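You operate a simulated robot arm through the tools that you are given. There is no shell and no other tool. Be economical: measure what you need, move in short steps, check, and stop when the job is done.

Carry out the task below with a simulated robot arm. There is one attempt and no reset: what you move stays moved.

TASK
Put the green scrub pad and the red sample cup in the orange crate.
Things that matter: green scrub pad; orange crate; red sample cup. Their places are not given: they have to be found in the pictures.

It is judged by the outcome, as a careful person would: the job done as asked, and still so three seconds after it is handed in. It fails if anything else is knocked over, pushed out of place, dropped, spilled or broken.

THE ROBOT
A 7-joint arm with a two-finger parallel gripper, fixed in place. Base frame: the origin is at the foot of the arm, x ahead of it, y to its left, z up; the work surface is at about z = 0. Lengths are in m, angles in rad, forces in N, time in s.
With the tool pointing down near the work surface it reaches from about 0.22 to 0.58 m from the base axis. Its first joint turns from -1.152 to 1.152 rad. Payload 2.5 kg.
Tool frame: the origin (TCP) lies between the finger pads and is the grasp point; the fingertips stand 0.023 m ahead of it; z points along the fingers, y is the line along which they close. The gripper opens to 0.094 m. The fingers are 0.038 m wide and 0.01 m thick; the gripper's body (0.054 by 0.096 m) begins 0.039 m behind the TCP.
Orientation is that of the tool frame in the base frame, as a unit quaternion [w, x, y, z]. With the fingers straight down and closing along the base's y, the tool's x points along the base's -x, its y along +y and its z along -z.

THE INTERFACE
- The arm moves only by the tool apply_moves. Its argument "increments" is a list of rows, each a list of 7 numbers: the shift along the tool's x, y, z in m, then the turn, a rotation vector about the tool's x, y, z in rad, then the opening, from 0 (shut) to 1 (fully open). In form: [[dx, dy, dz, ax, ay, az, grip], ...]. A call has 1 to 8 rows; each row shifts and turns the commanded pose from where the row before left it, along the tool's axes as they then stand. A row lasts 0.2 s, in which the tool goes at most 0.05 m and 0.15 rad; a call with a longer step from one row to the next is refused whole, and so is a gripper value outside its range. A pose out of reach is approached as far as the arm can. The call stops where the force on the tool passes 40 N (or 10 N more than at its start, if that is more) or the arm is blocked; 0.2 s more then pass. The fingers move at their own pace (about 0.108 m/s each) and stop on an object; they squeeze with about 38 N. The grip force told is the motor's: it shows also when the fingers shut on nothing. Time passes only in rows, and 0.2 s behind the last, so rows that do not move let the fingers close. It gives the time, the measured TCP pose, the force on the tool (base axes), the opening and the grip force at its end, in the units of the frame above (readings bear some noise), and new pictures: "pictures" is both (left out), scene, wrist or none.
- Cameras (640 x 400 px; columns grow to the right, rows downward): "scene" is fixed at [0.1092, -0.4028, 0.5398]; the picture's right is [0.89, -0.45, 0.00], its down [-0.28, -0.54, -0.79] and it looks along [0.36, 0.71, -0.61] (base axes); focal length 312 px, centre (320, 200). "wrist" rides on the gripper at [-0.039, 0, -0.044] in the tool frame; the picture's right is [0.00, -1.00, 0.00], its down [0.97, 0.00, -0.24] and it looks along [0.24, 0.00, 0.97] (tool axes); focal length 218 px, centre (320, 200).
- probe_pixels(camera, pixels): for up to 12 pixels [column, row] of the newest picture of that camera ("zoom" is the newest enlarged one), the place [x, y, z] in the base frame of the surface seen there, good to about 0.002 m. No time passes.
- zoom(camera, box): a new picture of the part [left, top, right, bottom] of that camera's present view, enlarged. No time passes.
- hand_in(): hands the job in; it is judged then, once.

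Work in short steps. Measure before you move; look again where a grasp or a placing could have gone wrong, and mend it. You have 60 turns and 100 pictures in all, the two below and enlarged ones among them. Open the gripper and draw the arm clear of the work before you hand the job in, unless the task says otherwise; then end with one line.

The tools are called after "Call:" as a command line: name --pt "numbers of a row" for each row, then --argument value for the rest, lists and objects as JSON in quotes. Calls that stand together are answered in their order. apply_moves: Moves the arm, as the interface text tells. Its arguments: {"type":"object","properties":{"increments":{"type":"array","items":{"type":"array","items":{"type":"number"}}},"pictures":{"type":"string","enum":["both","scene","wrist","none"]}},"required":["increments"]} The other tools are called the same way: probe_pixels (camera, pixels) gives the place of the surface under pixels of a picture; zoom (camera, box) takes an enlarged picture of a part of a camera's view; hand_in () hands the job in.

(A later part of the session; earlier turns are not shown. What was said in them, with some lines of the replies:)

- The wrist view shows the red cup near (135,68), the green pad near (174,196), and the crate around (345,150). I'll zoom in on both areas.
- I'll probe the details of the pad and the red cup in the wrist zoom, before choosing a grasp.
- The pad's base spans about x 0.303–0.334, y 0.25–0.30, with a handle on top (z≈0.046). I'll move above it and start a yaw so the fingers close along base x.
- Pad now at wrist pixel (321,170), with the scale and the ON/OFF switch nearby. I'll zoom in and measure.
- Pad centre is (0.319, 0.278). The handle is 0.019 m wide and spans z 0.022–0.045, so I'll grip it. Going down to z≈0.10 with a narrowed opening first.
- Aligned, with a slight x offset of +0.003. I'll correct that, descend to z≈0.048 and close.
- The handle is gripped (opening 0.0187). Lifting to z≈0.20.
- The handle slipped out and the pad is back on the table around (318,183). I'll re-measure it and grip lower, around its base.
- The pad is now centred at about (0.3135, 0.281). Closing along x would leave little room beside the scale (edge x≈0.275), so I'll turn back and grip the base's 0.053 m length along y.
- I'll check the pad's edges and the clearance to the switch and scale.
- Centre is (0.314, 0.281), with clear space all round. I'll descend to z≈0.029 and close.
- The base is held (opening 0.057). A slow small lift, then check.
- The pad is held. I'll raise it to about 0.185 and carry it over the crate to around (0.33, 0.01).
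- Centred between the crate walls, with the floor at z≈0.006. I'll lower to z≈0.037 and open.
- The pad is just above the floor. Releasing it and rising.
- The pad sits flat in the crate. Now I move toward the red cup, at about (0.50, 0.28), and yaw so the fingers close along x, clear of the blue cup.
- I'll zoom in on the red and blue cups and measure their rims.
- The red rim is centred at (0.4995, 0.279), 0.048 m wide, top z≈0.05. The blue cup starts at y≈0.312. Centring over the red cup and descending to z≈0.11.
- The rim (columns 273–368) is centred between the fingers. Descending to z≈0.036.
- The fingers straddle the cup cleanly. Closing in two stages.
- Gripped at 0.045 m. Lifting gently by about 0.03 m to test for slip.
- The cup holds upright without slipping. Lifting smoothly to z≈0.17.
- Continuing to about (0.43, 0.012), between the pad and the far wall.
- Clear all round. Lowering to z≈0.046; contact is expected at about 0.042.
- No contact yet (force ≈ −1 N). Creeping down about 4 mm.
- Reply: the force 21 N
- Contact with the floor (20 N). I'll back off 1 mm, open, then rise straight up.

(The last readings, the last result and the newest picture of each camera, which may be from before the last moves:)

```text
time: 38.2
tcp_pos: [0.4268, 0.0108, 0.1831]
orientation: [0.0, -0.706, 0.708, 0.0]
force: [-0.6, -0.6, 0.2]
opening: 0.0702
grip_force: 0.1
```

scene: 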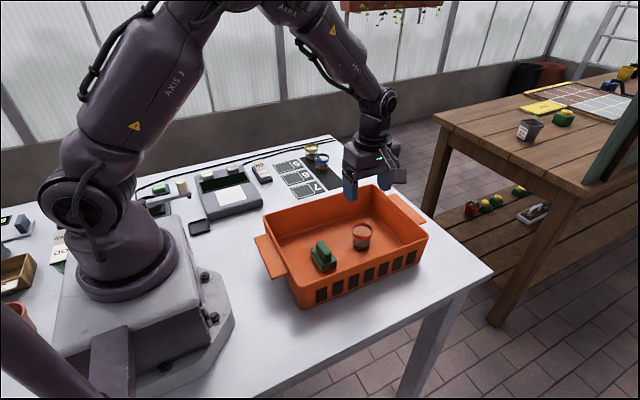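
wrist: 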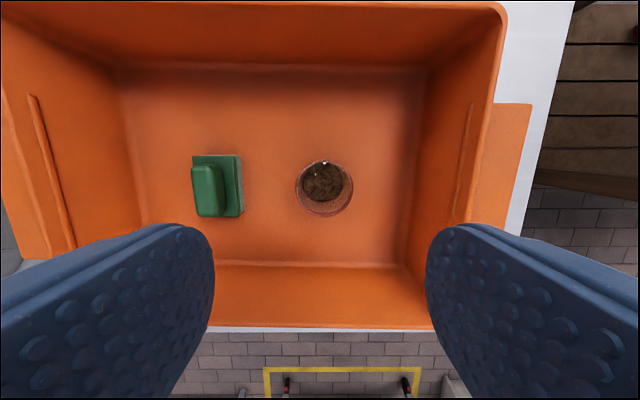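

Both items stand upright in the crate. I'll raise the arm well clear and take a last look.

Call:
apply_moves --pt "0 0 -0.04 0 0 0 1" --pt "0 0 -0.04 0 0 0 1" --pt "0 0 -0.04 0 0 0 1" --pt "0 0 0 0 0 0 1" --pictures "scene"

Call:
zoom --camera "scene" --box '[190, 130, 440, 310]'

```text
time: 39.2
tcp_pos: [0.4289, 0.0133, 0.3016]
orientation: [0.001, -0.707, 0.707, 0.0]
force: [0.2, -0.1, -0.2]
opening: 0.0939
grip_force: 0.0
```

scene: 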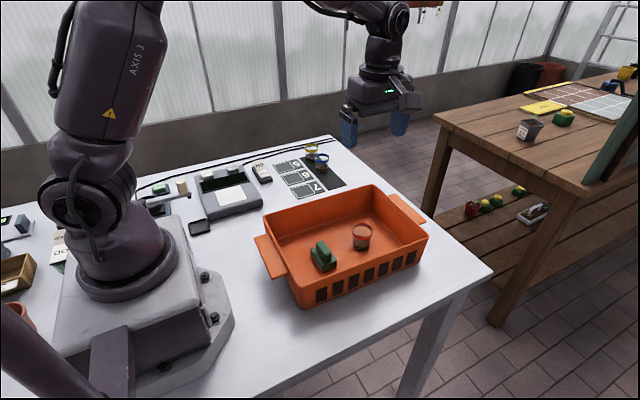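

```text
2.22 times, centred on (315, 220) of scene
```

zoom: 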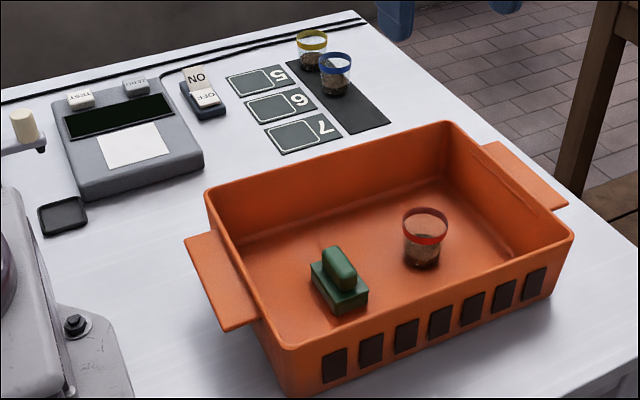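

Pad and cup are both upright in the crate, and everything else is where it was. Handing in.

Call:
hand_in

```text
The job is handed in.
```

The green scrub pad and the red sample cup are both upright in the orange crate, and nothing else was moved; the pad slipped from the first grip and dropped a short way back to its spot on the table before I re-gripped it.
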